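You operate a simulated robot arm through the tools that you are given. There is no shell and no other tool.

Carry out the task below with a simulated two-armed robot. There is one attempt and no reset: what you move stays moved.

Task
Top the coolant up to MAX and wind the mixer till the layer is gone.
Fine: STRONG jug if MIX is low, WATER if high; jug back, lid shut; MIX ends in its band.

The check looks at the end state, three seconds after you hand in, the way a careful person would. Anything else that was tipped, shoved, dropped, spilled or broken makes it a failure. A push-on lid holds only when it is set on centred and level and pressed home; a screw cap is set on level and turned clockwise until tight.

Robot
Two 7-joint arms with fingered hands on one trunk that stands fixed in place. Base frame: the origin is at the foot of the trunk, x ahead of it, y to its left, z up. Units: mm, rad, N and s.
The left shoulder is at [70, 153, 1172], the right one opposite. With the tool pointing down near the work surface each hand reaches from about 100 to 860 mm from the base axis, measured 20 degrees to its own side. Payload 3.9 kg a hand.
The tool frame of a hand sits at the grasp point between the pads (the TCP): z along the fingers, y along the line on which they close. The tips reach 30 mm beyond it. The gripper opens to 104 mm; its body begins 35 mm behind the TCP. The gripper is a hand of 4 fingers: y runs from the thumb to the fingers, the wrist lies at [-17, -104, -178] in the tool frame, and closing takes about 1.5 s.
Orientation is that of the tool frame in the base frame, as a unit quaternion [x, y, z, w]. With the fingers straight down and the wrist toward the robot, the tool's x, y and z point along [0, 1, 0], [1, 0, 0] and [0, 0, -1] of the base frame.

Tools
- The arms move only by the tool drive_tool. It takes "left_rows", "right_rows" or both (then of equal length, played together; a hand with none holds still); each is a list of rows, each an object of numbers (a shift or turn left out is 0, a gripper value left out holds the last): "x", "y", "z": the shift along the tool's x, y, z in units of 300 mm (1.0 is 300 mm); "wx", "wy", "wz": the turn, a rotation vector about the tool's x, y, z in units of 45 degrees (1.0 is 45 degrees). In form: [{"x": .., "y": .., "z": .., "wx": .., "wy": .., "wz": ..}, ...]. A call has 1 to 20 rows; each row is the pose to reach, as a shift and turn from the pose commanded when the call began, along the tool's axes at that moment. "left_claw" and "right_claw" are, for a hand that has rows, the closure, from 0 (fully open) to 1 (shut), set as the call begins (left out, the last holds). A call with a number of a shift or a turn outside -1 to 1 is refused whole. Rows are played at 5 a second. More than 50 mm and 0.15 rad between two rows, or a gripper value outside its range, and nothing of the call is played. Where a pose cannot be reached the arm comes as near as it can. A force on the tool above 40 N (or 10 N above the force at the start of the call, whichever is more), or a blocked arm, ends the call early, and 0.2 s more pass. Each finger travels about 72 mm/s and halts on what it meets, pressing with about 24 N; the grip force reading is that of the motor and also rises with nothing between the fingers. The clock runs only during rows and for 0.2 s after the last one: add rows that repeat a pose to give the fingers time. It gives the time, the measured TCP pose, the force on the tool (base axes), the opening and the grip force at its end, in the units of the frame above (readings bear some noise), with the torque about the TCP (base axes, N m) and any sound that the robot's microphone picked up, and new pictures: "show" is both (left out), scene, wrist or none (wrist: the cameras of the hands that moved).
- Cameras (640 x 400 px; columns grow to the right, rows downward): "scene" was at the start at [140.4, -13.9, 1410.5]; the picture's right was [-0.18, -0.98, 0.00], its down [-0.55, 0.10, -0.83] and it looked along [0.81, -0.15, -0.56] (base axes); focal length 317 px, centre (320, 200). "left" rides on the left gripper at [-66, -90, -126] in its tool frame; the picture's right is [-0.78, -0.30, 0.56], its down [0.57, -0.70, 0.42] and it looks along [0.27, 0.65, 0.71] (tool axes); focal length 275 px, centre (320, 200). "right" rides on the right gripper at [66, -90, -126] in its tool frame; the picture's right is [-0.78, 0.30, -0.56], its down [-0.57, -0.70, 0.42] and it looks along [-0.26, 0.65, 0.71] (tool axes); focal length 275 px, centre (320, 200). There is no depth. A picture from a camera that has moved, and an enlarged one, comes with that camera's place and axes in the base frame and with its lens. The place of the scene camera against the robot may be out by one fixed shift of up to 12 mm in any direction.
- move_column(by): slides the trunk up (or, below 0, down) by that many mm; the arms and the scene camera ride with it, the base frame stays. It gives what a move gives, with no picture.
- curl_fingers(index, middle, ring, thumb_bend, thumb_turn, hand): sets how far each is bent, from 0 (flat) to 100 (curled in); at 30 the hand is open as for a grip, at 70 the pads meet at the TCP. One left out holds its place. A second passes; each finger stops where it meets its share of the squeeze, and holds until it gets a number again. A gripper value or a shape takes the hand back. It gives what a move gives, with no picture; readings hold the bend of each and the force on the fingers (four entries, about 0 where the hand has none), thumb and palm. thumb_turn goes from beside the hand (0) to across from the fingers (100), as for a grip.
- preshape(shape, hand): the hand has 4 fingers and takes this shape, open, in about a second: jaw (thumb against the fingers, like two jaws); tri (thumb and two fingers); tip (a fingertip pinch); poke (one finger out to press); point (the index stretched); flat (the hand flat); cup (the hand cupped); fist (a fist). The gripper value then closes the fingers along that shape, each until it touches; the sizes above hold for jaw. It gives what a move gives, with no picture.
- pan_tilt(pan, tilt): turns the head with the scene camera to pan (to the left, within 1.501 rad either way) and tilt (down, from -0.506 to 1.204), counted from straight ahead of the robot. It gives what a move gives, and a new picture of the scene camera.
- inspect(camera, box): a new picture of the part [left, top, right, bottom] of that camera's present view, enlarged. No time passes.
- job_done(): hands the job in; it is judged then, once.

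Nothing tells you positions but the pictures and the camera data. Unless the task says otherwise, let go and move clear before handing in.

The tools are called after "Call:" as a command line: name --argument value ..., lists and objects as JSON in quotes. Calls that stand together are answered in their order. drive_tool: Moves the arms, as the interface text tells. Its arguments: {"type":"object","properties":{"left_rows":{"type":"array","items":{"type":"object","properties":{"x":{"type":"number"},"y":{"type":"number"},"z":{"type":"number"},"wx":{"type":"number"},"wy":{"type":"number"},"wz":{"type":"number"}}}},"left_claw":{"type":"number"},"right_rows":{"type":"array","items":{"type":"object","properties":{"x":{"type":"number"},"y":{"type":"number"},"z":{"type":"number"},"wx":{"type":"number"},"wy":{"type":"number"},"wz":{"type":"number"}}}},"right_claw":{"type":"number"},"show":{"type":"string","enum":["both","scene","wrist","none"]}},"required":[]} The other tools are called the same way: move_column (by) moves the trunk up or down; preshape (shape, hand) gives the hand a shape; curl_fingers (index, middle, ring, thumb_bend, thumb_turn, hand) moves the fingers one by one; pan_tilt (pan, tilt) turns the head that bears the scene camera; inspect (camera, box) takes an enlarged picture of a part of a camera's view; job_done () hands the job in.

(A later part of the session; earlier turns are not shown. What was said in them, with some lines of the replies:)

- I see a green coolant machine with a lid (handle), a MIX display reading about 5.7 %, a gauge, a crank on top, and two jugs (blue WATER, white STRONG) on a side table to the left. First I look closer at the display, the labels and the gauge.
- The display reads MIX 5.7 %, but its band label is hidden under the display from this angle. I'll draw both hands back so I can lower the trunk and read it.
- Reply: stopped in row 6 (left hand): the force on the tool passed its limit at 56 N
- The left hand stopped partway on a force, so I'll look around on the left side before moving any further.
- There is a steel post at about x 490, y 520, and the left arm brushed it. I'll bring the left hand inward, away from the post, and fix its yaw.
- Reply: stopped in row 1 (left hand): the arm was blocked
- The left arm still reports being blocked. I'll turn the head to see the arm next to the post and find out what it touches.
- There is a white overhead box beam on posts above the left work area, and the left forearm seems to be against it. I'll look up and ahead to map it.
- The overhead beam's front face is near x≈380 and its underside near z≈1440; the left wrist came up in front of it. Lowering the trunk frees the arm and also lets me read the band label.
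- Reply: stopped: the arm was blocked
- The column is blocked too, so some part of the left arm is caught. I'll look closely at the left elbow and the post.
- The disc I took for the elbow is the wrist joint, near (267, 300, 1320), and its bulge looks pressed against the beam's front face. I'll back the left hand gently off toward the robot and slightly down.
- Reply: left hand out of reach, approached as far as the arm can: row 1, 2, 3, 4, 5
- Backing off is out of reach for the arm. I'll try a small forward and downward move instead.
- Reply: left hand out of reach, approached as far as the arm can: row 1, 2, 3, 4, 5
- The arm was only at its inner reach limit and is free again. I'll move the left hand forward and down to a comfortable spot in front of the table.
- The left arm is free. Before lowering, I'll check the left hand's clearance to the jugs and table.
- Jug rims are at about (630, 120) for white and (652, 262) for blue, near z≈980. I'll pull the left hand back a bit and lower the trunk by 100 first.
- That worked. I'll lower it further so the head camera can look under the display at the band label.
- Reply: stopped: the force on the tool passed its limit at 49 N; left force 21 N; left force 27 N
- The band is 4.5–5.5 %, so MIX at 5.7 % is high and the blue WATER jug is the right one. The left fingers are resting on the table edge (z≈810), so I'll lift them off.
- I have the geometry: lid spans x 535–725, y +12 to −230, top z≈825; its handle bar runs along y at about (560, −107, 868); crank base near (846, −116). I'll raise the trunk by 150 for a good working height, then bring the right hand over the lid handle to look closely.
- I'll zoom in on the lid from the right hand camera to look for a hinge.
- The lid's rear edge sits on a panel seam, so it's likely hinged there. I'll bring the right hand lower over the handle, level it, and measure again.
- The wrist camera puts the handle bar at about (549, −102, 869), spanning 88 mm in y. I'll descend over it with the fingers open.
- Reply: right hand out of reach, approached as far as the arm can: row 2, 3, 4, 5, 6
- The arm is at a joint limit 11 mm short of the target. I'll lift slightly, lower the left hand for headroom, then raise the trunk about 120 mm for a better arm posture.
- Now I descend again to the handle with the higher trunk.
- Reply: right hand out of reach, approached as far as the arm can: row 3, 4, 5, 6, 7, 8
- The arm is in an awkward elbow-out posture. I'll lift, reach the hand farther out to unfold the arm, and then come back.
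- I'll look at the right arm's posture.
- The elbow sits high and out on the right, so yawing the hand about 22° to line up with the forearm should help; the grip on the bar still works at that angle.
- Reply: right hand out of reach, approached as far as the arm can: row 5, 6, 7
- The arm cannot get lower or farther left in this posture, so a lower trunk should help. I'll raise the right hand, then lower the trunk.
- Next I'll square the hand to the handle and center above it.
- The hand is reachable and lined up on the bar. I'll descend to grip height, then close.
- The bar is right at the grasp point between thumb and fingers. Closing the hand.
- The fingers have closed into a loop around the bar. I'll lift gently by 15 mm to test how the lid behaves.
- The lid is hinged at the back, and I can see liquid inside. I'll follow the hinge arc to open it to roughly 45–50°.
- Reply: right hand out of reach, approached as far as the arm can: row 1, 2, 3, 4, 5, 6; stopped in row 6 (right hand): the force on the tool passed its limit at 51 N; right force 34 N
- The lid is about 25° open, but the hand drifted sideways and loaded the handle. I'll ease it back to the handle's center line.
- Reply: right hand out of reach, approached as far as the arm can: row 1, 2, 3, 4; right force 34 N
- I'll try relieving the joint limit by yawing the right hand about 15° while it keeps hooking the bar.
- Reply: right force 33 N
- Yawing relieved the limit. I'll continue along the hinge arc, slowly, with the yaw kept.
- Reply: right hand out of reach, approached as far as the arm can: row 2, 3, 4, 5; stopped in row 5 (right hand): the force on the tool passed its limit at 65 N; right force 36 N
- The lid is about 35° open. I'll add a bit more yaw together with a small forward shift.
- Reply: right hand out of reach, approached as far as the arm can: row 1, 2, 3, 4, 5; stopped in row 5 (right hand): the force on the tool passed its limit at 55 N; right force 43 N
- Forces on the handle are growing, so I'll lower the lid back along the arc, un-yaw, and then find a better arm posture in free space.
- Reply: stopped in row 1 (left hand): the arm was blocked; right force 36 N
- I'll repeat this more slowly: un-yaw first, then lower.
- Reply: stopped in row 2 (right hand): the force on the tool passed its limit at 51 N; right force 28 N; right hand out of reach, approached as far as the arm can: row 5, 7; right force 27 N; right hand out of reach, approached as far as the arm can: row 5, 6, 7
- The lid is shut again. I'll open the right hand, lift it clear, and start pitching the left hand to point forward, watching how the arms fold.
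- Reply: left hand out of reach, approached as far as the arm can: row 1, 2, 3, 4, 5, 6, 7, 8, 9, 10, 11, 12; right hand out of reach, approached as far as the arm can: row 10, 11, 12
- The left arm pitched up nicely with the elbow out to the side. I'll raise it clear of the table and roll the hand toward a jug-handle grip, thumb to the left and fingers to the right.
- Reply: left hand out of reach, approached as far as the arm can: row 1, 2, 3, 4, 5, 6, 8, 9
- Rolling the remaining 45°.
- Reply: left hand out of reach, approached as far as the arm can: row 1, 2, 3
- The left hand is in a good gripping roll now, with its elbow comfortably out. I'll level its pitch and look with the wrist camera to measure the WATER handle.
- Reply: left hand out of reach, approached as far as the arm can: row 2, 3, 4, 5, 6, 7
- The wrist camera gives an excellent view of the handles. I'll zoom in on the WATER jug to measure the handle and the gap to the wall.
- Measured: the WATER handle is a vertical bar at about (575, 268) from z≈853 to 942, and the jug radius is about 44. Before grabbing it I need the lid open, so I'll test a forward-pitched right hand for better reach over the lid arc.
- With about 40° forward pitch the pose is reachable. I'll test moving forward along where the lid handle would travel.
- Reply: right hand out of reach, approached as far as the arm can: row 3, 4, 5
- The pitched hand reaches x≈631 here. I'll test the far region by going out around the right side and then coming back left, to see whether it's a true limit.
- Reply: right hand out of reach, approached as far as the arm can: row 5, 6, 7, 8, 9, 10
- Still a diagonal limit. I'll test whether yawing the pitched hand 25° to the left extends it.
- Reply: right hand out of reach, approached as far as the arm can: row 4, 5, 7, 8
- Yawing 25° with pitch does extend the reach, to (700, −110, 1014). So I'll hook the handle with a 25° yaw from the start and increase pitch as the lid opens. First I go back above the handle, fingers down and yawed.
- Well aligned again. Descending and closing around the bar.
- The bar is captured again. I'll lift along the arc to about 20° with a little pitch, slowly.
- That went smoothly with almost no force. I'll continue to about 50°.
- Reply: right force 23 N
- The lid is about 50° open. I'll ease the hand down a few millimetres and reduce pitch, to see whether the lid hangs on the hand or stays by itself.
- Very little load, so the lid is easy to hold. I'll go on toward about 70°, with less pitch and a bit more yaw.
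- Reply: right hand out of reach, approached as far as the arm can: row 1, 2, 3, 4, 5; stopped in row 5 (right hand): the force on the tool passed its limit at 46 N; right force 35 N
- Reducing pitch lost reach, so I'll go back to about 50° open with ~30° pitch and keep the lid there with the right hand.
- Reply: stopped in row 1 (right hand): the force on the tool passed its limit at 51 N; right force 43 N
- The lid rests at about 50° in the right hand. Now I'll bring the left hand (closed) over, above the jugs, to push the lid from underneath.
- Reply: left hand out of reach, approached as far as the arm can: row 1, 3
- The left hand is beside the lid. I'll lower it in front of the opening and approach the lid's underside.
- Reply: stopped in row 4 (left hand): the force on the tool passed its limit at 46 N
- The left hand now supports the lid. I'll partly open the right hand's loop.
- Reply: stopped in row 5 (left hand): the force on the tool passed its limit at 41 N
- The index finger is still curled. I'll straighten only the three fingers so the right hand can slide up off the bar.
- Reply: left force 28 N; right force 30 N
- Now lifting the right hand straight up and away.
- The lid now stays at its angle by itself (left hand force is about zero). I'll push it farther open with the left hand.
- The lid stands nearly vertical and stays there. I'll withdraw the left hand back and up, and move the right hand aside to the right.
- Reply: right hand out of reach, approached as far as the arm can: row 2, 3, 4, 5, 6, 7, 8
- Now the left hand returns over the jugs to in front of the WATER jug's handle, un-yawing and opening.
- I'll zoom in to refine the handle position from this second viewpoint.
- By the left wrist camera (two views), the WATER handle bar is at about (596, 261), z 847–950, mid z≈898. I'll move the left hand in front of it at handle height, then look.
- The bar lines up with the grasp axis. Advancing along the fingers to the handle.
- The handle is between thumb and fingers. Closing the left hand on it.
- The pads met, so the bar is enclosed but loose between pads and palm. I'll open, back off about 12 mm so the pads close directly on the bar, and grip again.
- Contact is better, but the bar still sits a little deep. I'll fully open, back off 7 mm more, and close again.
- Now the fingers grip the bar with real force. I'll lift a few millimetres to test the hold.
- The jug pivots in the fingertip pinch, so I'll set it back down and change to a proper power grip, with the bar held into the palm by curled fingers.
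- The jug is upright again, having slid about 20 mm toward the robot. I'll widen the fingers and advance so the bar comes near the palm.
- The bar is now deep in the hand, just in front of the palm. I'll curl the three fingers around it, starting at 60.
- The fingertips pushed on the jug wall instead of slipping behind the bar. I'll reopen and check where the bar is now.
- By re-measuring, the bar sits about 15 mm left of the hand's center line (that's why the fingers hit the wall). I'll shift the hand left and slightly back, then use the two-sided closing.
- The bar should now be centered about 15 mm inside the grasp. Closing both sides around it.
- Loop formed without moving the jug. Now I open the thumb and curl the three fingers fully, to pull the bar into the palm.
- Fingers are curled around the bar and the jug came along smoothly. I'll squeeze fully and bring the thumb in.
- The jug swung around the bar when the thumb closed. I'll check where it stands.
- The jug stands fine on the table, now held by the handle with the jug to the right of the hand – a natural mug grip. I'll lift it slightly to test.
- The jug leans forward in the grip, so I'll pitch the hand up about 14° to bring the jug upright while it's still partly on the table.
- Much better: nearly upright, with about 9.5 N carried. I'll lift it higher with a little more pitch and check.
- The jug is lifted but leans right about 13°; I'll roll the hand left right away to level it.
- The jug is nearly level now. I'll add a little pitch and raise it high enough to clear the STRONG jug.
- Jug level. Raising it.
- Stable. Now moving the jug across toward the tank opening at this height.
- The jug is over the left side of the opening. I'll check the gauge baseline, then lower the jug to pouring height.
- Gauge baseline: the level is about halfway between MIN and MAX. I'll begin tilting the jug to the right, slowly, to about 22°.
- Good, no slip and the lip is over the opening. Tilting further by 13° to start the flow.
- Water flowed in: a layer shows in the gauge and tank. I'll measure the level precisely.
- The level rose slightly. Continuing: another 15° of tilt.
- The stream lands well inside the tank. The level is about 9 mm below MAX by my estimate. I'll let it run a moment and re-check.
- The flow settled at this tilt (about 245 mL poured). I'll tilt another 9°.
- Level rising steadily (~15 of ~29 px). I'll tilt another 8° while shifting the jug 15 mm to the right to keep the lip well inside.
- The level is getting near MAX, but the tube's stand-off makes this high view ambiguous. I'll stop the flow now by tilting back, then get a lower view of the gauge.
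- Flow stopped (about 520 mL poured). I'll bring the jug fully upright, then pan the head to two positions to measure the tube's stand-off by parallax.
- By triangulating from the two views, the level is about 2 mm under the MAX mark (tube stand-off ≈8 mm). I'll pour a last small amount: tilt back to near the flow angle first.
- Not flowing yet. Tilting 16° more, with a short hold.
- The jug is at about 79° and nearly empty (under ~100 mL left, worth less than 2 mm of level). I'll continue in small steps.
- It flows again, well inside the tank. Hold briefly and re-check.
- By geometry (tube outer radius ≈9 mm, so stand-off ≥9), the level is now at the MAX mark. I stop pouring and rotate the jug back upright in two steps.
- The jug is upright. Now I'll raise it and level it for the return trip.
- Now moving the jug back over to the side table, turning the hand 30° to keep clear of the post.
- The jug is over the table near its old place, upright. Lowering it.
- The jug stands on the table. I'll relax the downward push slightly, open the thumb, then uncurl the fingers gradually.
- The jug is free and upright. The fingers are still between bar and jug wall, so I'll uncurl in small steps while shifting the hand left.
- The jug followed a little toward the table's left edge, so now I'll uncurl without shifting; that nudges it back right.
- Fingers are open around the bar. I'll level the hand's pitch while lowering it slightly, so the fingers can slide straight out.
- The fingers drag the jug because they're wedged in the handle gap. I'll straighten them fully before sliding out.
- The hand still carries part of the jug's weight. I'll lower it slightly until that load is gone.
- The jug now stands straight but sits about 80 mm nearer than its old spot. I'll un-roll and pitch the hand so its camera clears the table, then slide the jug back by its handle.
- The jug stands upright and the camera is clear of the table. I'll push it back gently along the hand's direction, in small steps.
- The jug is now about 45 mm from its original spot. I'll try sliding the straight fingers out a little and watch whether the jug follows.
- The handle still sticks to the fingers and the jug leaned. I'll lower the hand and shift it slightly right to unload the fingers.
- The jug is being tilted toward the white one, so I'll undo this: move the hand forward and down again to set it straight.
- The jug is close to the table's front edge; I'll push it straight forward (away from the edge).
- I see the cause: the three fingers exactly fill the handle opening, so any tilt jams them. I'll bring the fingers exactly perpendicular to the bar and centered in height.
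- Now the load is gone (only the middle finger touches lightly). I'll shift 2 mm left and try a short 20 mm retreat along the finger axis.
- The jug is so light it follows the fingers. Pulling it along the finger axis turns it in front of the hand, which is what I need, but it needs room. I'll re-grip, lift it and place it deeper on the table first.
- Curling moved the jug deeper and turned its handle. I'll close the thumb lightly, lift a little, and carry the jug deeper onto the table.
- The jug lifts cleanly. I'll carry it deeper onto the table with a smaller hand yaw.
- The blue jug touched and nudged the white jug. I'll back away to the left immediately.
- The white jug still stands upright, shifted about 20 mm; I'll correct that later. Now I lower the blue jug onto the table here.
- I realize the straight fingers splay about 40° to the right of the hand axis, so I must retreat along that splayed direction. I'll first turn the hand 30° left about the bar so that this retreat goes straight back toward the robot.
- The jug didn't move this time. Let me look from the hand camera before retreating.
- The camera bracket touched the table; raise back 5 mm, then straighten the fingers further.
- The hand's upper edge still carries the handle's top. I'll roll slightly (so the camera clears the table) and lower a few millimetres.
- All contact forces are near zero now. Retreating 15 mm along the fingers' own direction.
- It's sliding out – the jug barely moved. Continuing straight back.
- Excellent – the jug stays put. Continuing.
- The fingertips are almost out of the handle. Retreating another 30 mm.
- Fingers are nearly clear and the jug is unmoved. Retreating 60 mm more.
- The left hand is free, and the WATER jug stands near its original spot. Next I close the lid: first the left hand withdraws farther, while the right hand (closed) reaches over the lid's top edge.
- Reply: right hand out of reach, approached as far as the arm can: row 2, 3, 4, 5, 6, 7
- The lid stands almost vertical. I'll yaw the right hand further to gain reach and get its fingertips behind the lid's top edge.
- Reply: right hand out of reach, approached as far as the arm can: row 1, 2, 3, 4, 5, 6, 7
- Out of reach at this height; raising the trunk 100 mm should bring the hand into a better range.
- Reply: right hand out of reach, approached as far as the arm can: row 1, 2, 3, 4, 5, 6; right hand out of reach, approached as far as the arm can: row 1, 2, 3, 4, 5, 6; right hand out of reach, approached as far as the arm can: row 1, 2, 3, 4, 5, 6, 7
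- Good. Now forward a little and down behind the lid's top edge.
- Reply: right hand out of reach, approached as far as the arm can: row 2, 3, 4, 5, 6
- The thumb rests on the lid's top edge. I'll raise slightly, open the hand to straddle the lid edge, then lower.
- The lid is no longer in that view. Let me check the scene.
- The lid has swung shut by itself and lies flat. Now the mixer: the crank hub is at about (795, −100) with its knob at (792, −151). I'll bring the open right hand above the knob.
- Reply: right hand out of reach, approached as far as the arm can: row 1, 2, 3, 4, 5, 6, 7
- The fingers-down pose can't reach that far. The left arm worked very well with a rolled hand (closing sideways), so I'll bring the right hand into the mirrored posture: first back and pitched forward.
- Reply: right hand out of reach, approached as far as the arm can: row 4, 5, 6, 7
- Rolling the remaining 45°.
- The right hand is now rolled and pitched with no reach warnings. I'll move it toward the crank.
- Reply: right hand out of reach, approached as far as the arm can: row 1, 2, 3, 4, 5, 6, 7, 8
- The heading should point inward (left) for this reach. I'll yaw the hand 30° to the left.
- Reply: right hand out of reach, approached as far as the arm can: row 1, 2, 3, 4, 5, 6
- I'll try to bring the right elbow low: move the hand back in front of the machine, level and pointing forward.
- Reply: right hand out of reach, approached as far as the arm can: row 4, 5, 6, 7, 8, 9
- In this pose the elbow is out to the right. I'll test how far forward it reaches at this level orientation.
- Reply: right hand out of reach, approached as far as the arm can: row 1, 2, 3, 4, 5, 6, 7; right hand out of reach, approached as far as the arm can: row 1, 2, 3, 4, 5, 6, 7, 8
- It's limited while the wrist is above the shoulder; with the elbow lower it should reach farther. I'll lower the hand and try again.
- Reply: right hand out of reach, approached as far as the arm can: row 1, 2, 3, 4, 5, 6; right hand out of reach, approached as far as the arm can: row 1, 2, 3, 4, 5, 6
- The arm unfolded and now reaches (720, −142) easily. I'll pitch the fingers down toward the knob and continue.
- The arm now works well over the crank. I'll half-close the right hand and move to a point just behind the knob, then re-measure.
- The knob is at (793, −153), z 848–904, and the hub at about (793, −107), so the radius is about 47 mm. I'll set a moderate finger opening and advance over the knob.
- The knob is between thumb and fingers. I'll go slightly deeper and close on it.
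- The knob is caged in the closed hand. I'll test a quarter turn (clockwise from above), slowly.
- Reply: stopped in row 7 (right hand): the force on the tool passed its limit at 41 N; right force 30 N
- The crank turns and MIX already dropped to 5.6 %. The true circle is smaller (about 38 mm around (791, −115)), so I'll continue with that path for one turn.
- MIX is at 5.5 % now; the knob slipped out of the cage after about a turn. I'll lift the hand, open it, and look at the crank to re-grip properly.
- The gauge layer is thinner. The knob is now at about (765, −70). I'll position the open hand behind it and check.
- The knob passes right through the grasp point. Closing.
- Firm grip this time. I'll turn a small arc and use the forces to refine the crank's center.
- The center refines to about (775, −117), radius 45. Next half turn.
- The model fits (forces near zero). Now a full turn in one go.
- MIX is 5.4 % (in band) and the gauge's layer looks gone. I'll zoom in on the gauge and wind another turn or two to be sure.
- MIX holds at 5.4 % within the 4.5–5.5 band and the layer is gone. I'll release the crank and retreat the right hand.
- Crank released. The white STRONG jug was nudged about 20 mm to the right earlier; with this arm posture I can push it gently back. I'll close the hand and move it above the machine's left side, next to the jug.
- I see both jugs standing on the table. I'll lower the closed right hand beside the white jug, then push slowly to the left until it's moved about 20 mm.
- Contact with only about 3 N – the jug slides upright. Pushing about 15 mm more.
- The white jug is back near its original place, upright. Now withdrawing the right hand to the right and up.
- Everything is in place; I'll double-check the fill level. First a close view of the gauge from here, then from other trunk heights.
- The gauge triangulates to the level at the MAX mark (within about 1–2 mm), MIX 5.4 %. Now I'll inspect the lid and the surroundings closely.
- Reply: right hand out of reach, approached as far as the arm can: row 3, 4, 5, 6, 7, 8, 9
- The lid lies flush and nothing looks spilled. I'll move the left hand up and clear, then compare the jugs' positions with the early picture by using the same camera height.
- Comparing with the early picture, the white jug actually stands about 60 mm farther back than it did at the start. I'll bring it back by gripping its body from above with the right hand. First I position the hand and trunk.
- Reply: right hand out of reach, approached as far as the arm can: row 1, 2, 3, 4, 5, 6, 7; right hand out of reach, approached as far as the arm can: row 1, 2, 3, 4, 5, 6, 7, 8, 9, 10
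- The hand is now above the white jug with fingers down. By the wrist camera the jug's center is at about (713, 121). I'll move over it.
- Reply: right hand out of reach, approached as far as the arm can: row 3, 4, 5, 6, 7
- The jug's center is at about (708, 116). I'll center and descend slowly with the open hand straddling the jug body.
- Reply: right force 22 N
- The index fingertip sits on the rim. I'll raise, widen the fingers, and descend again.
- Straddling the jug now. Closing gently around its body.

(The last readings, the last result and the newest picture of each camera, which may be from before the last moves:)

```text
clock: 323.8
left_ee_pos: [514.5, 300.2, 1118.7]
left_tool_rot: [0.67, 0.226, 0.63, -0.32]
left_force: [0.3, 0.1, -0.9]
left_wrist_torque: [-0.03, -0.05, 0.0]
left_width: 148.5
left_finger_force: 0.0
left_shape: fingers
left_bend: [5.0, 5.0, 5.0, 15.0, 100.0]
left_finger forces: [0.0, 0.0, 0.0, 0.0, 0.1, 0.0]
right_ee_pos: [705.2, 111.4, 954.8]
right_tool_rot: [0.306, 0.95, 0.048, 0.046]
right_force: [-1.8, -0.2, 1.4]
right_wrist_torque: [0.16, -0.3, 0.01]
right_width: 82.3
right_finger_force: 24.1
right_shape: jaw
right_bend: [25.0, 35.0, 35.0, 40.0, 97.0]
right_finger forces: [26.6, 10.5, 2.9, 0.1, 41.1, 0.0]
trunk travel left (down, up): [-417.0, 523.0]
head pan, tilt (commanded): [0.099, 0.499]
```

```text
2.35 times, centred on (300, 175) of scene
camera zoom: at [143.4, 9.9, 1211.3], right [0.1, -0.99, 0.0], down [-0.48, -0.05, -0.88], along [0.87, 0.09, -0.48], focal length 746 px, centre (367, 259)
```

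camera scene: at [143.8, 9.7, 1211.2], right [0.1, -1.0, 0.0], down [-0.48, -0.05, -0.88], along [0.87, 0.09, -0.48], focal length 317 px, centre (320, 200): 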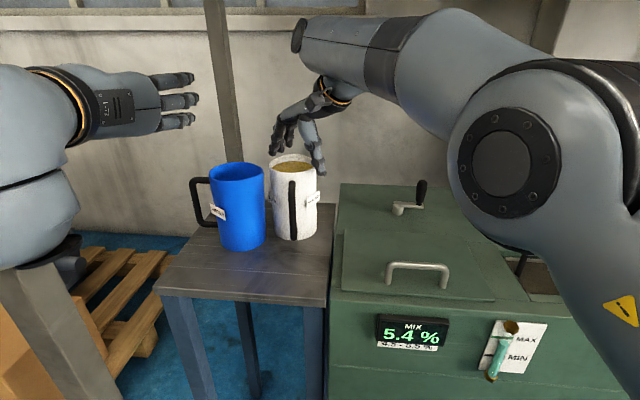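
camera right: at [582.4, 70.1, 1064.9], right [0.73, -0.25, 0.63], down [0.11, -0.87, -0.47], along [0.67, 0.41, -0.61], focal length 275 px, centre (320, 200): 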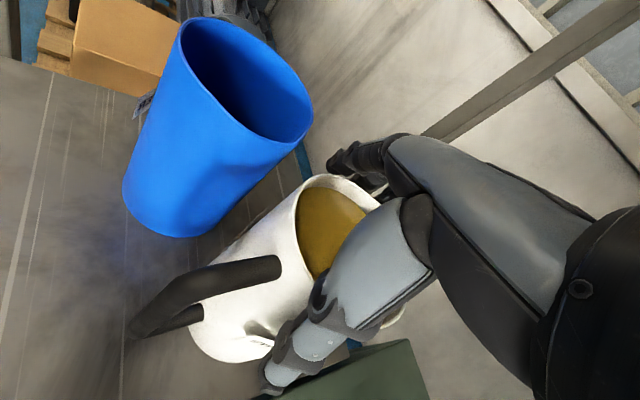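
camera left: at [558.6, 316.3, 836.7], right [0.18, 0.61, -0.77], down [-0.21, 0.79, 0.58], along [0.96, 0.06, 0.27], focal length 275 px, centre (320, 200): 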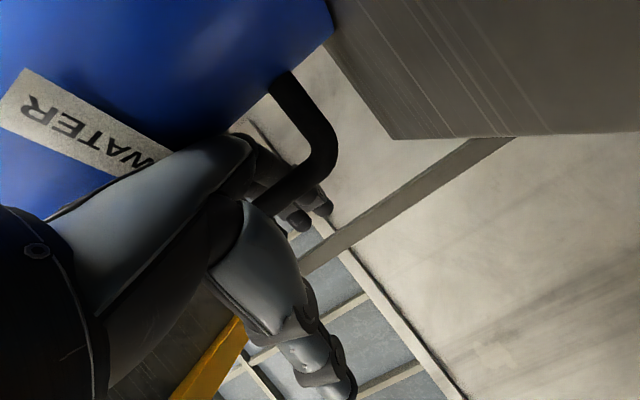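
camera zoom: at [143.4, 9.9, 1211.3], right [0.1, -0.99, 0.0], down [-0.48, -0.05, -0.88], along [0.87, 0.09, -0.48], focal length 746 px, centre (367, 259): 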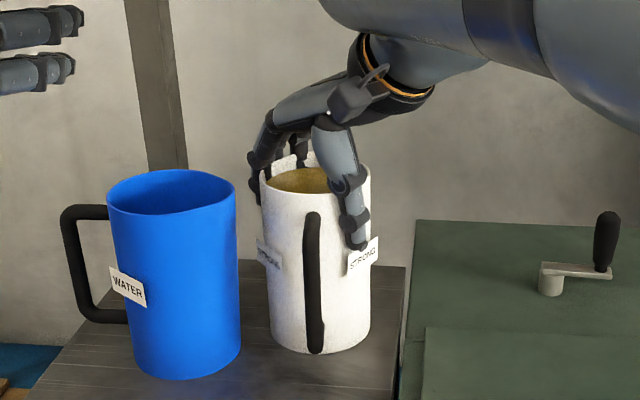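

A firm grip on the white jug. I'll lift it a few millimetres, bring it 60 mm toward the robot, and set it down.

Call:
drive_tool --right_rows '[{"x": 0.0, "y": 0.001, "z": -0.007}, {"x": -0.001, "y": 0.002, "z": -0.014}, {"x": 0.013, "y": -0.007, "z": -0.016}, {"x": 0.036, "y": -0.023, "z": -0.019}, {"x": 0.063, "y": -0.041, "z": -0.022}, {"x": 0.091, "y": -0.059, "z": -0.026}, {"x": 0.118, "y": -0.077, "z": -0.03}, {"x": 0.143, "y": -0.094, "z": -0.033}, {"x": 0.158, "y": -0.104, "z": -0.035}, {"x": 0.165, "y": -0.108, "z": -0.036}, {"x": 0.165, "y": -0.108, "z": -0.036}]' --show "none"

Call:
inspect --camera "scene" --box '[200, 90, 400, 260]'

```text
clock: 324.6
left_ee_pos: [512.7, 300.9, 1120.0]
left_tool_rot: [0.669, 0.225, 0.632, -0.32]
left_force: [-0.3, -0.6, 0.8]
left_wrist_torque: [0.0, -0.03, 0.0]
left_width: 148.5
left_finger_force: 0.1
left_shape: fingers
left_bend: [5.0, 5.0, 5.0, 15.0, 100.0]
left_finger forces: [0.1, 0.0, 0.1, 0.1, 0.1, 0.0]
right_ee_pos: [703.7, 105.9, 954.1]
right_tool_rot: [0.317, 0.946, 0.05, 0.048]
right_force: [-5.0, 5.0, 13.3]
right_wrist_torque: [-0.27, -0.04, -0.1]
right_width: 82.9
right_finger_force: 24.0
right_shape: jaw
right_bend: [24.0, 34.0, 34.0, 41.0, 97.0]
right_finger forces: [27.9, 11.3, 3.5, 0.0, 41.5, 0.0]
trunk travel left (down, up): [-417.0, 523.0]
head pan, tilt (commanded): [0.099, 0.499]
stopped in row 4 (right hand): the force on the tool passed its limit at 46 N (the readings are from after the stop); the commanded pose is now the measured one
```

```text
2.35 times, centred on (300, 175) of scene
camera zoom: at [141.6, 10.1, 1211.6], right [0.1, -0.99, 0.0], down [-0.47, -0.05, -0.88], along [0.87, 0.09, -0.48], focal length 746 px, centre (367, 259)
```

zoom: 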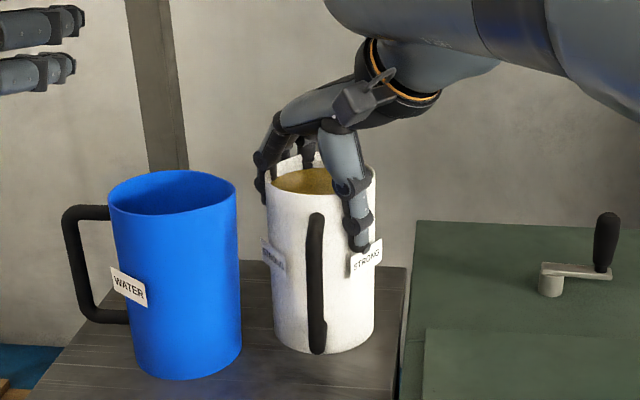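

The lift pushed oddly near the arm's limit. I'll instead slide the jug toward the robot in small steps without lifting.

Call:
drive_tool --right_rows '[{"x": 0.009, "y": -0.005, "z": -0.004}, {"x": 0.018, "y": -0.01, "z": -0.007}, {"x": 0.027, "y": -0.016, "z": -0.01}]' --show "none"

Call:
inspect --camera "scene" --box '[200, 90, 400, 260]'

```text
clock: 325.4
left_ee_pos: [512.5, 300.6, 1119.9]
left_tool_rot: [0.67, 0.225, 0.632, -0.32]
left_force: [-0.5, -0.1, 0.0]
left_wrist_torque: [-0.02, -0.01, -0.04]
left_width: 148.4
left_finger_force: 0.0
left_shape: fingers
left_bend: [5.0, 5.0, 5.0, 15.0, 100.0]
left_finger forces: [0.1, 0.0, 0.0, 0.0, 0.0, 0.0]
right_ee_pos: [696.7, 104.4, 953.2]
right_tool_rot: [0.317, 0.946, 0.048, 0.047]
right_force: [6.6, 0.8, 17.5]
right_wrist_torque: [0.1, -0.28, -0.06]
right_width: 83.1
right_finger_force: 23.9
right_shape: jaw
right_bend: [24.0, 33.0, 33.0, 41.0, 99.0]
right_finger forces: [27.3, 13.0, 5.2, 0.0, 38.0, 0.0]
trunk travel left (down, up): [-417.0, 523.0]
head pan, tilt (commanded): [0.099, 0.499]
```

```text
2.35 times, centred on (300, 175) of scene
camera zoom: at [142.4, 9.2, 1211.4], right [0.1, -1.0, 0.0], down [-0.48, -0.05, -0.88], along [0.87, 0.09, -0.48], focal length 746 px, centre (367, 259)
```

zoom: 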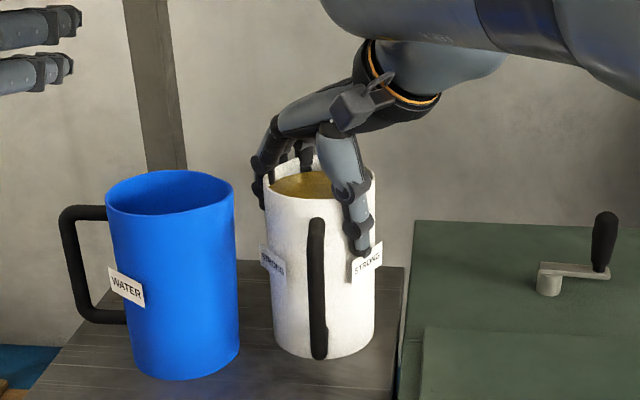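

Sliding works. Continuing with a slight unloading.

Call:
drive_tool --right_rows '[{"x": 0.01, "y": -0.006, "z": -0.008}, {"x": 0.021, "y": -0.013, "z": -0.014}, {"x": 0.034, "y": -0.022, "z": -0.018}, {"x": 0.047, "y": -0.031, "z": -0.021}, {"x": 0.06, "y": -0.04, "z": -0.024}]' --show "none"

Call:
inspect --camera "scene" --box '[200, 90, 400, 260]'

```text
clock: 326.6
left_ee_pos: [515.8, 300.7, 1118.2]
left_tool_rot: [0.671, 0.225, 0.631, -0.319]
left_force: [-0.2, 0.0, 0.3]
left_wrist_torque: [-0.03, -0.01, 0.01]
left_width: 148.4
left_finger_force: 0.0
left_shape: fingers
left_bend: [5.0, 5.0, 5.0, 15.0, 100.0]
left_finger forces: [0.0, 0.0, 0.0, 0.1, 0.1, 0.0]
right_ee_pos: [671.8, 108.3, 954.3]
right_tool_rot: [0.313, 0.948, 0.045, 0.045]
right_force: [0.8, -1.3, 0.9]
right_wrist_torque: [0.09, -0.4, -0.12]
right_width: 82.9
right_finger_force: 24.3
right_shape: jaw
right_bend: [24.0, 33.0, 34.0, 40.0, 98.0]
right_finger forces: [26.8, 12.0, 4.8, 0.0, 41.0, 0.0]
trunk travel left (down, up): [-417.0, 523.0]
head pan, tilt (commanded): [0.099, 0.499]
```

```text
2.35 times, centred on (300, 175) of scene
camera zoom: at [144.2, 9.8, 1211.1], right [0.1, -0.99, 0.0], down [-0.48, -0.05, -0.88], along [0.87, 0.09, -0.48], focal length 746 px, centre (367, 259)
```

zoom: 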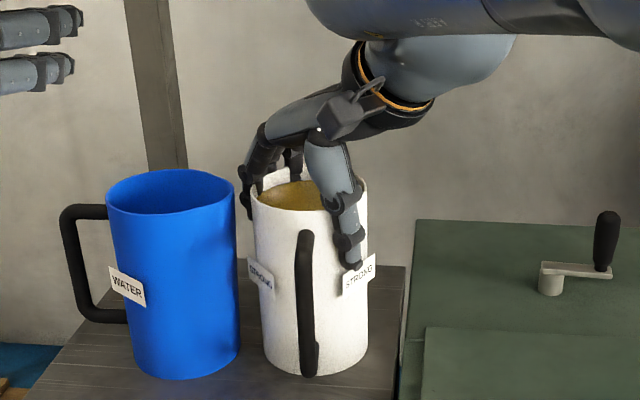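

Good, forces are low. Another 28 mm.

Call:
drive_tool --right_rows '[{"x": 0.012, "y": -0.007, "z": -0.002}, {"x": 0.026, "y": -0.015, "z": -0.004}, {"x": 0.041, "y": -0.023, "z": -0.006}, {"x": 0.056, "y": -0.032, "z": -0.008}, {"x": 0.07, "y": -0.04, "z": -0.01}, {"x": 0.084, "y": -0.048, "z": -0.011}, {"x": 0.084, "y": -0.048, "z": -0.011}]' --show "none"

Call:
inspect --camera "scene" --box '[200, 90, 400, 260]'

```text
clock: 328.2
left_ee_pos: [515.3, 301.6, 1118.8]
left_tool_rot: [0.67, 0.225, 0.631, -0.32]
left_force: [0.5, 0.1, -0.5]
left_wrist_torque: [-0.01, 0.01, 0.05]
left_width: 148.4
left_finger_force: 0.0
left_shape: fingers
left_bend: [5.0, 5.0, 5.0, 15.0, 100.0]
left_finger forces: [0.1, 0.0, 0.0, 0.0, 0.0, 0.0]
right_ee_pos: [644.5, 111.6, 955.9]
right_tool_rot: [0.315, 0.947, 0.047, 0.045]
right_force: [1.0, -0.3, 0.7]
right_wrist_torque: [0.0, -0.18, 0.0]
right_width: 82.9
right_finger_force: 24.0
right_shape: jaw
right_bend: [24.0, 34.0, 34.0, 40.0, 98.0]
right_finger forces: [26.9, 12.1, 4.6, 0.0, 40.8, 0.0]
trunk travel left (down, up): [-417.0, 523.0]
head pan, tilt (commanded): [0.099, 0.499]
```

```text
2.35 times, centred on (300, 175) of scene
camera zoom: at [144.9, 10.0, 1211.1], right [0.1, -1.0, 0.0], down [-0.48, -0.05, -0.88], along [0.87, 0.09, -0.48], focal length 746 px, centre (367, 259)
```

zoom: 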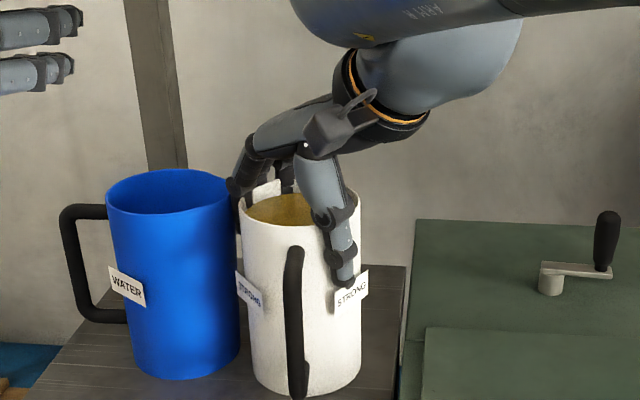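

The white jug is back at its original distance. To release without touching the blue jug, I'll open only the thumb and relax the fingers slightly, then lift straight up.

Call:
curl_fingers --hand "right" --thumb_bend 22 --middle 29 --ring 29 --index 22

Call:
inspect --camera "scene" --box '[200, 90, 400, 260]'

Call:
inspect --camera "right" --box '[0, 0, 640, 400]'

```text
clock: 329.2
left_ee_pos: [513.7, 301.4, 1118.6]
left_tool_rot: [0.67, 0.225, 0.631, -0.319]
left_force: [0.1, 0.2, 0.5]
left_wrist_torque: [0.0, 0.0, -0.01]
left_width: 148.4
left_finger_force: 0.0
left_shape: fingers
left_bend: [5.0, 5.0, 5.0, 15.0, 100.0]
left_finger forces: [0.1, 0.0, 0.0, 0.1, 0.0, 0.1]
right_ee_pos: [644.0, 111.9, 955.7]
right_tool_rot: [0.315, 0.947, 0.046, 0.046]
right_force: [0.3, -1.1, 0.5]
right_wrist_torque: [-0.02, 0.01, -0.1]
right_width: 120.9
right_finger_force: 0.4
right_shape: fingers
right_bend: [22.0, 28.0, 28.0, 22.0, 100.0]
right_finger forces: [1.6, 0.0, 0.0, 0.0, 0.1, 0.1]
trunk travel left (down, up): [-417.0, 523.0]
head pan, tilt (commanded): [0.099, 0.499]
```

```text
2.35 times, centred on (300, 175) of scene
camera zoom: at [143.9, 9.6, 1211.2], right [0.1, -1.0, 0.0], down [-0.48, -0.05, -0.88], along [0.87, 0.09, -0.48], focal length 746 px, centre (367, 259)
```

zoom: 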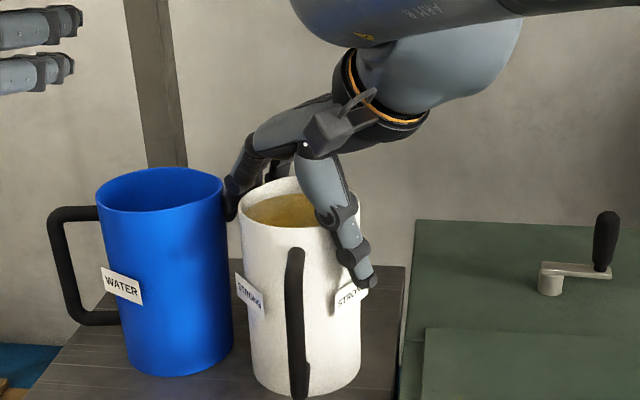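

```text
1.00 times, centred on (320, 200) of right (not enlarged: the box is as wide or as high as the picture)
camera zoom: at [521.8, 72.7, 1066.4], right [0.73, -0.26, 0.63], down [0.09, -0.88, -0.47], along [0.68, 0.4, -0.62], focal length 275 px, centre (320, 200)
```

zoom: 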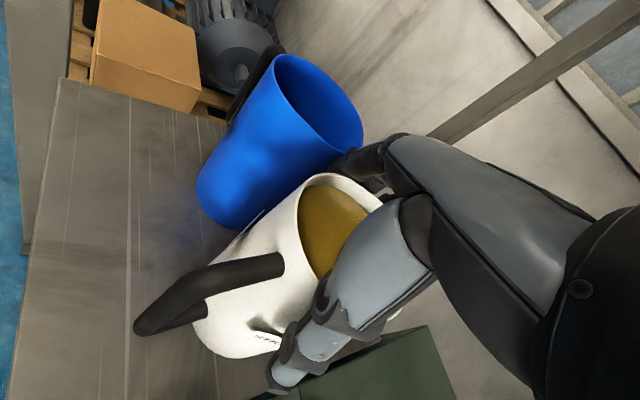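

Released (the blue jug was nudged a few millimetres toward its original place, upright). Lifting the right hand straight up.

Call:
drive_tool --right_rows '[{"x": -0.003, "y": 0.005, "z": -0.04}, {"x": -0.006, "y": 0.01, "z": -0.09}, {"x": -0.01, "y": 0.018, "z": -0.15}, {"x": -0.014, "y": 0.026, "z": -0.22}, {"x": -0.018, "y": 0.034, "z": -0.29}, {"x": -0.018, "y": 0.034, "z": -0.29}]' --show "scene"

Call:
inspect --camera "scene" --box '[180, 120, 380, 290]'

```text
clock: 330.6
left_ee_pos: [513.8, 300.8, 1118.5]
left_tool_rot: [0.67, 0.224, 0.631, -0.319]
left_force: [-0.1, 0.2, -0.6]
left_wrist_torque: [-0.03, -0.03, -0.03]
left_width: 148.4
left_finger_force: 0.1
left_shape: fingers
left_bend: [5.0, 5.0, 5.0, 15.0, 100.0]
left_finger forces: [0.0, 0.0, 0.1, 0.0, 0.0, 0.0]
right_ee_pos: [644.1, 108.8, 1042.9]
right_tool_rot: [0.314, 0.947, 0.047, 0.045]
right_force: [0.4, 0.2, 0.3]
right_wrist_torque: [0.0, 0.0, 0.01]
right_width: 121.8
right_finger_force: 0.1
right_shape: fingers
right_bend: [22.0, 28.0, 28.0, 22.0, 100.0]
right_finger forces: [0.1, 0.0, 0.1, 0.1, 0.0, 0.0]
trunk travel left (down, up): [-417.0, 523.0]
head pan, tilt (commanded): [0.099, 0.499]
camera scene: at [144.0, 9.9, 1211.2], right [0.1, -0.99, 0.0], down [-0.48, -0.05, -0.88], along [0.87, 0.09, -0.48], focal length 317 px, centre (320, 200)
```

scene: 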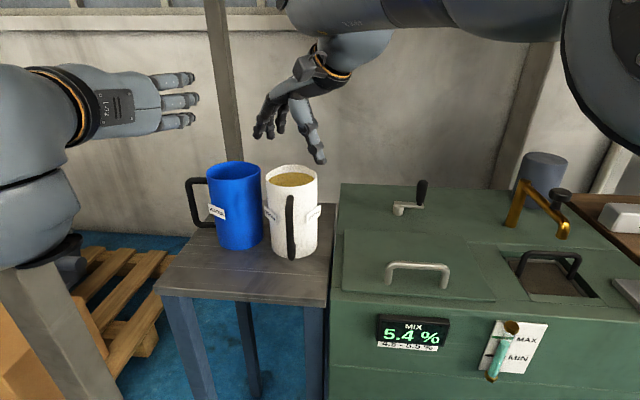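

```text
2.35 times, centred on (280, 205) of scene
camera zoom: at [144.0, 9.9, 1211.2], right [0.1, -0.99, 0.0], down [-0.48, -0.05, -0.88], along [0.87, 0.09, -0.48], focal length 746 px, centre (414, 188)
```

zoom: 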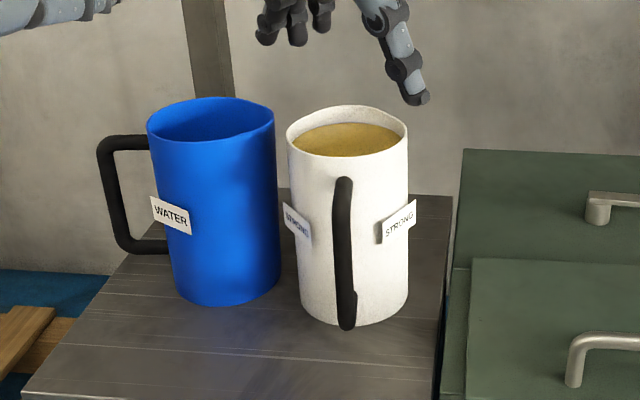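

Both jugs stand upright again. I'll move the right hand away over the machine and compare with the initial view once more.

Call:
drive_tool --right_rows '[{"z": -0.08, "y": -0.02}, {"z": -0.14, "y": -0.1, "x": -0.05}, {"z": -0.16, "y": -0.2, "x": -0.1}, {"z": -0.16, "y": -0.3, "x": -0.16}, {"z": -0.16, "y": -0.4, "x": -0.22}, {"z": -0.16, "y": -0.5, "x": -0.28}, {"z": -0.16, "y": -0.6, "x": -0.34}, {"z": -0.16, "y": -0.7, "x": -0.4}, {"z": -0.16, "y": -0.7, "x": -0.4}]' --show "none"

Call:
move_column --by -100

Call:
pan_tilt --pan -0.2 --tilt 0.5

Call:
inspect --camera "scene" --box '[0, 100, 240, 270]'

```text
clock: 332.6
left_ee_pos: [513.1, 301.2, 1119.6]
left_tool_rot: [0.671, 0.224, 0.631, -0.319]
left_force: [-0.1, 0.3, 0.7]
left_wrist_torque: [0.02, 0.0, 0.01]
left_width: 148.7
left_finger_force: 0.1
left_shape: fingers
left_bend: [5.0, 5.0, 5.0, 15.0, 100.0]
left_finger forces: [0.0, 0.1, 0.0, 0.0, 0.0, 0.0]
right_ee_pos: [671.7, -71.5, 1057.4]
right_tool_rot: [0.293, 0.952, 0.082, 0.032]
right_force: [-0.5, -0.1, -1.3]
right_wrist_torque: [-0.01, 0.0, -0.01]
right_width: 122.1
right_finger_force: 0.0
right_shape: fingers
right_bend: [22.0, 28.0, 28.0, 22.0, 100.0]
right_finger forces: [0.0, 0.0, 0.0, 0.1, 0.0, 0.1]
right hand out of reach, approached as far as the arm can: row 4, 5, 6, 7, 8, 9
trunk travel left (down, up): [-417.0, 523.0]
head pan, tilt (commanded): [0.099, 0.499]
```

```text
clock: 334.0
left_ee_pos: [512.9, 301.2, 1019.4]
left_tool_rot: [0.669, 0.225, 0.632, -0.32]
left_force: [-0.4, 0.4, 0.5]
left_wrist_torque: [-0.04, -0.01, 0.03]
left_width: 148.3
left_finger_force: 0.1
left_shape: fingers
left_bend: [5.0, 5.0, 5.0, 15.0, 100.0]
left_finger forces: [0.0, 0.0, 0.0, 0.0, 0.1, 0.1]
right_ee_pos: [673.0, -72.3, 957.8]
right_tool_rot: [0.294, 0.952, 0.081, 0.031]
right_force: [-0.1, 0.5, 0.3]
right_wrist_torque: [0.0, 0.0, 0.0]
right_width: 121.7
right_finger_force: 0.1
right_shape: fingers
right_bend: [22.0, 28.0, 28.0, 22.0, 100.0]
right_finger forces: [0.1, 0.0, 0.1, 0.0, 0.0, 0.0]
trunk travel left (down, up): [-317.0, 623.0]
head pan, tilt (commanded): [0.099, 0.499]
```

```text
clock: 334.8
left_ee_pos: [513.5, 300.6, 1018.7]
left_tool_rot: [0.671, 0.225, 0.631, -0.319]
left_force: [0.8, 0.6, -0.3]
left_wrist_torque: [-0.01, 0.04, 0.0]
left_width: 148.5
left_finger_force: 0.0
left_shape: fingers
left_bend: [5.0, 5.0, 5.0, 15.0, 100.0]
left_finger forces: [0.1, 0.0, 0.1, 0.0, 0.0, 0.1]
right_ee_pos: [672.1, -72.4, 956.8]
right_tool_rot: [0.294, 0.952, 0.081, 0.031]
right_force: [-0.1, -0.1, -0.1]
right_wrist_torque: [-0.02, 0.02, 0.0]
right_width: 121.6
right_finger_force: 0.1
right_shape: fingers
right_bend: [22.0, 28.0, 28.0, 22.0, 100.0]
right_finger forces: [0.0, 0.0, 0.1, 0.0, 0.1, 0.0]
trunk travel left (down, up): [-317.0, 623.0]
head pan, tilt (commanded): [-0.201, 0.499]
camera scene: at [142.4, -17.3, 1111.2], right [-0.2, -0.98, 0.0], down [-0.47, 0.1, -0.88], along [0.86, -0.17, -0.48], focal length 317 px, centre (320, 200)
```

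scene: 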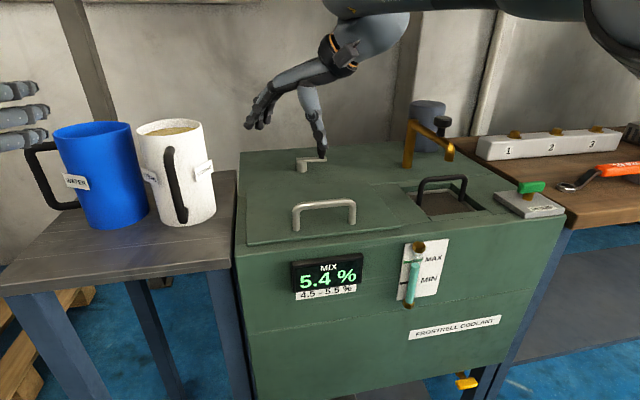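

```text
2.35 times, centred on (120, 185) of scene
camera zoom: at [142.4, -17.3, 1111.2], right [-0.2, -0.98, 0.0], down [-0.47, 0.1, -0.88], along [0.86, -0.17, -0.48], focal length 746 px, centre (791, 235)
```

zoom: 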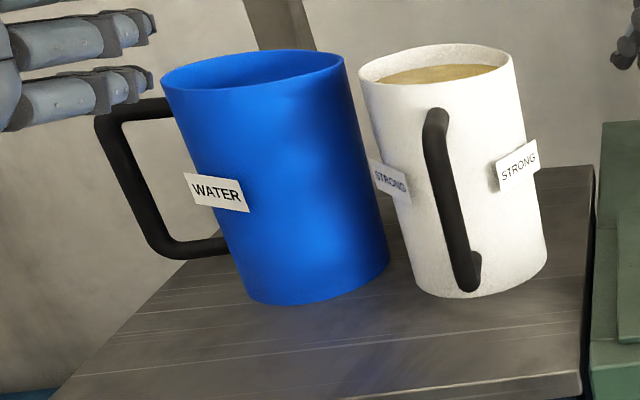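

The white jug is now within about 13 mm of its start and the blue one about 40 mm from its start, both upright. I'll raise both hands well clear.

Call:
drive_tool --left_rows '[{"x": 0.06}, {"x": 0.12}, {"x": 0.18}, {"x": 0.24}, {"x": 0.24}]' --right_rows '[{"x": -0.001, "y": 0.012, "z": -0.07}, {"x": -0.001, "y": 0.024, "z": -0.14}, {"x": -0.002, "y": 0.036, "z": -0.21}, {"x": -0.003, "y": 0.05, "z": -0.29}, {"x": -0.003, "y": 0.05, "z": -0.29}]' --show "scene"

Call:
inspect --camera "scene" --box '[270, 220, 470, 340]'

Call:
inspect --camera "scene" --box '[230, 120, 570, 300]'

```text
clock: 336.0
left_ee_pos: [523.9, 293.8, 1090.0]
left_tool_rot: [0.67, 0.225, 0.631, -0.32]
left_force: [-0.6, 0.0, -0.5]
left_wrist_torque: [0.01, -0.01, 0.0]
left_width: 148.2
left_finger_force: 0.0
left_shape: fingers
left_bend: [5.0, 5.0, 5.0, 15.0, 100.0]
left_finger forces: [0.1, 0.0, 0.0, 0.1, 0.0, 0.1]
right_ee_pos: [674.6, -74.1, 1046.3]
right_tool_rot: [0.292, 0.952, 0.083, 0.029]
right_force: [0.7, 0.6, 0.1]
right_wrist_torque: [-0.03, 0.02, 0.01]
right_width: 122.0
right_finger_force: 0.0
right_shape: fingers
right_bend: [22.0, 28.0, 28.0, 22.0, 100.0]
right_finger forces: [0.0, 0.0, 0.0, 0.0, 0.0, 0.0]
trunk travel left (down, up): [-317.0, 623.0]
head pan, tilt (commanded): [-0.201, 0.499]
camera scene: at [142.8, -17.1, 1111.2], right [-0.2, -0.98, 0.0], down [-0.47, 0.1, -0.88], along [0.86, -0.18, -0.48], focal length 317 px, centre (320, 200)
```

scene: 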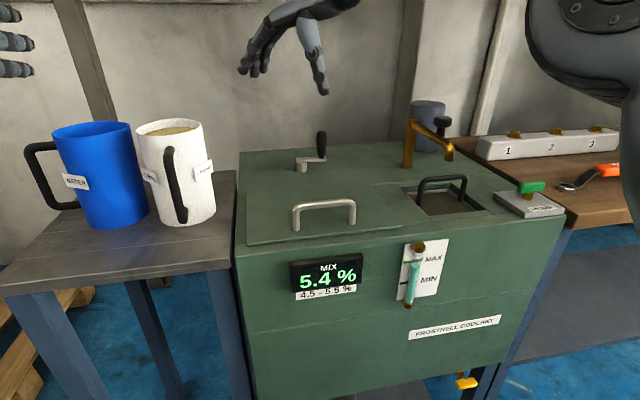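

```text
3.20 times, centred on (370, 280) of scene
camera zoom: at [142.8, -17.1, 1111.2], right [-0.2, -0.98, 0.0], down [-0.47, 0.1, -0.88], along [0.86, -0.18, -0.48], focal length 1014 px, centre (160, -56)
```

zoom: 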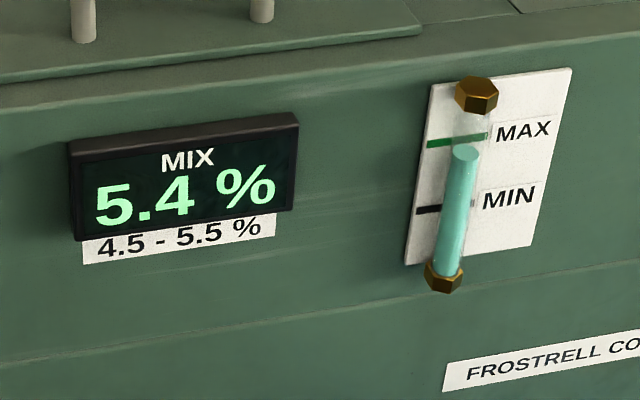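

```text
1.88 times, centred on (400, 210) of scene
camera zoom: at [142.8, -17.1, 1111.2], right [-0.2, -0.98, 0.0], down [-0.47, 0.1, -0.88], along [0.86, -0.18, -0.48], focal length 596 px, centre (169, 181)
```

zoom: 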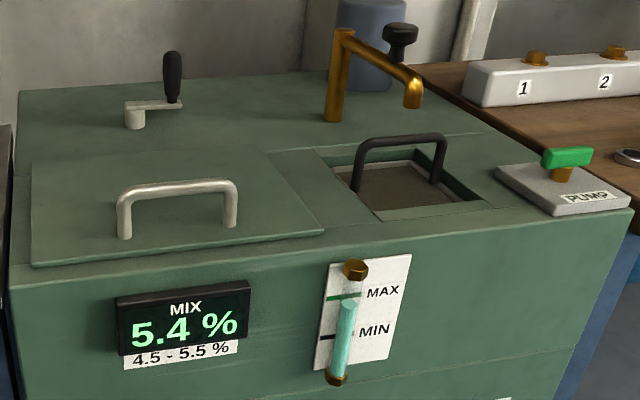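

Final check: coolant at the MAX mark, no layer left, MIX 5.4 % inside 4.5–5.5 %, lid flush shut, both jugs upright on the side table, hands clear. Handing in.

Call:
job_done

```text
The job is handed in.
```

I topped the coolant up to MAX, mixed it until the layer was gone, and handed the job in.

- **Fill and mix:** MIX read 5.7 % against a 4.5–5.5 % band, so I used the WATER jug. It now reads 5.4 %, in band but near the top. The level sits at the MAX mark, within about 2 mm as best I can read the tube.
- **Lid:** It is shut and looks flush. It swung closed by itself while I was reaching for it, rather than being lowered.
- **Jugs:** The WATER jug is back on the side table, upright, about 40 mm from where it started.
- **Things that got bumped:** While returning the WATER jug I shoved the STRONG jug about 60 mm. I slid it back to within about 13 mm of its start; it stayed upright and I saw no spill. The left arm also met an unseen obstruction (I think the overhead beam) early on, and its fingers pressed on the table edge; I saw no damage from either.

Both hands are clear.
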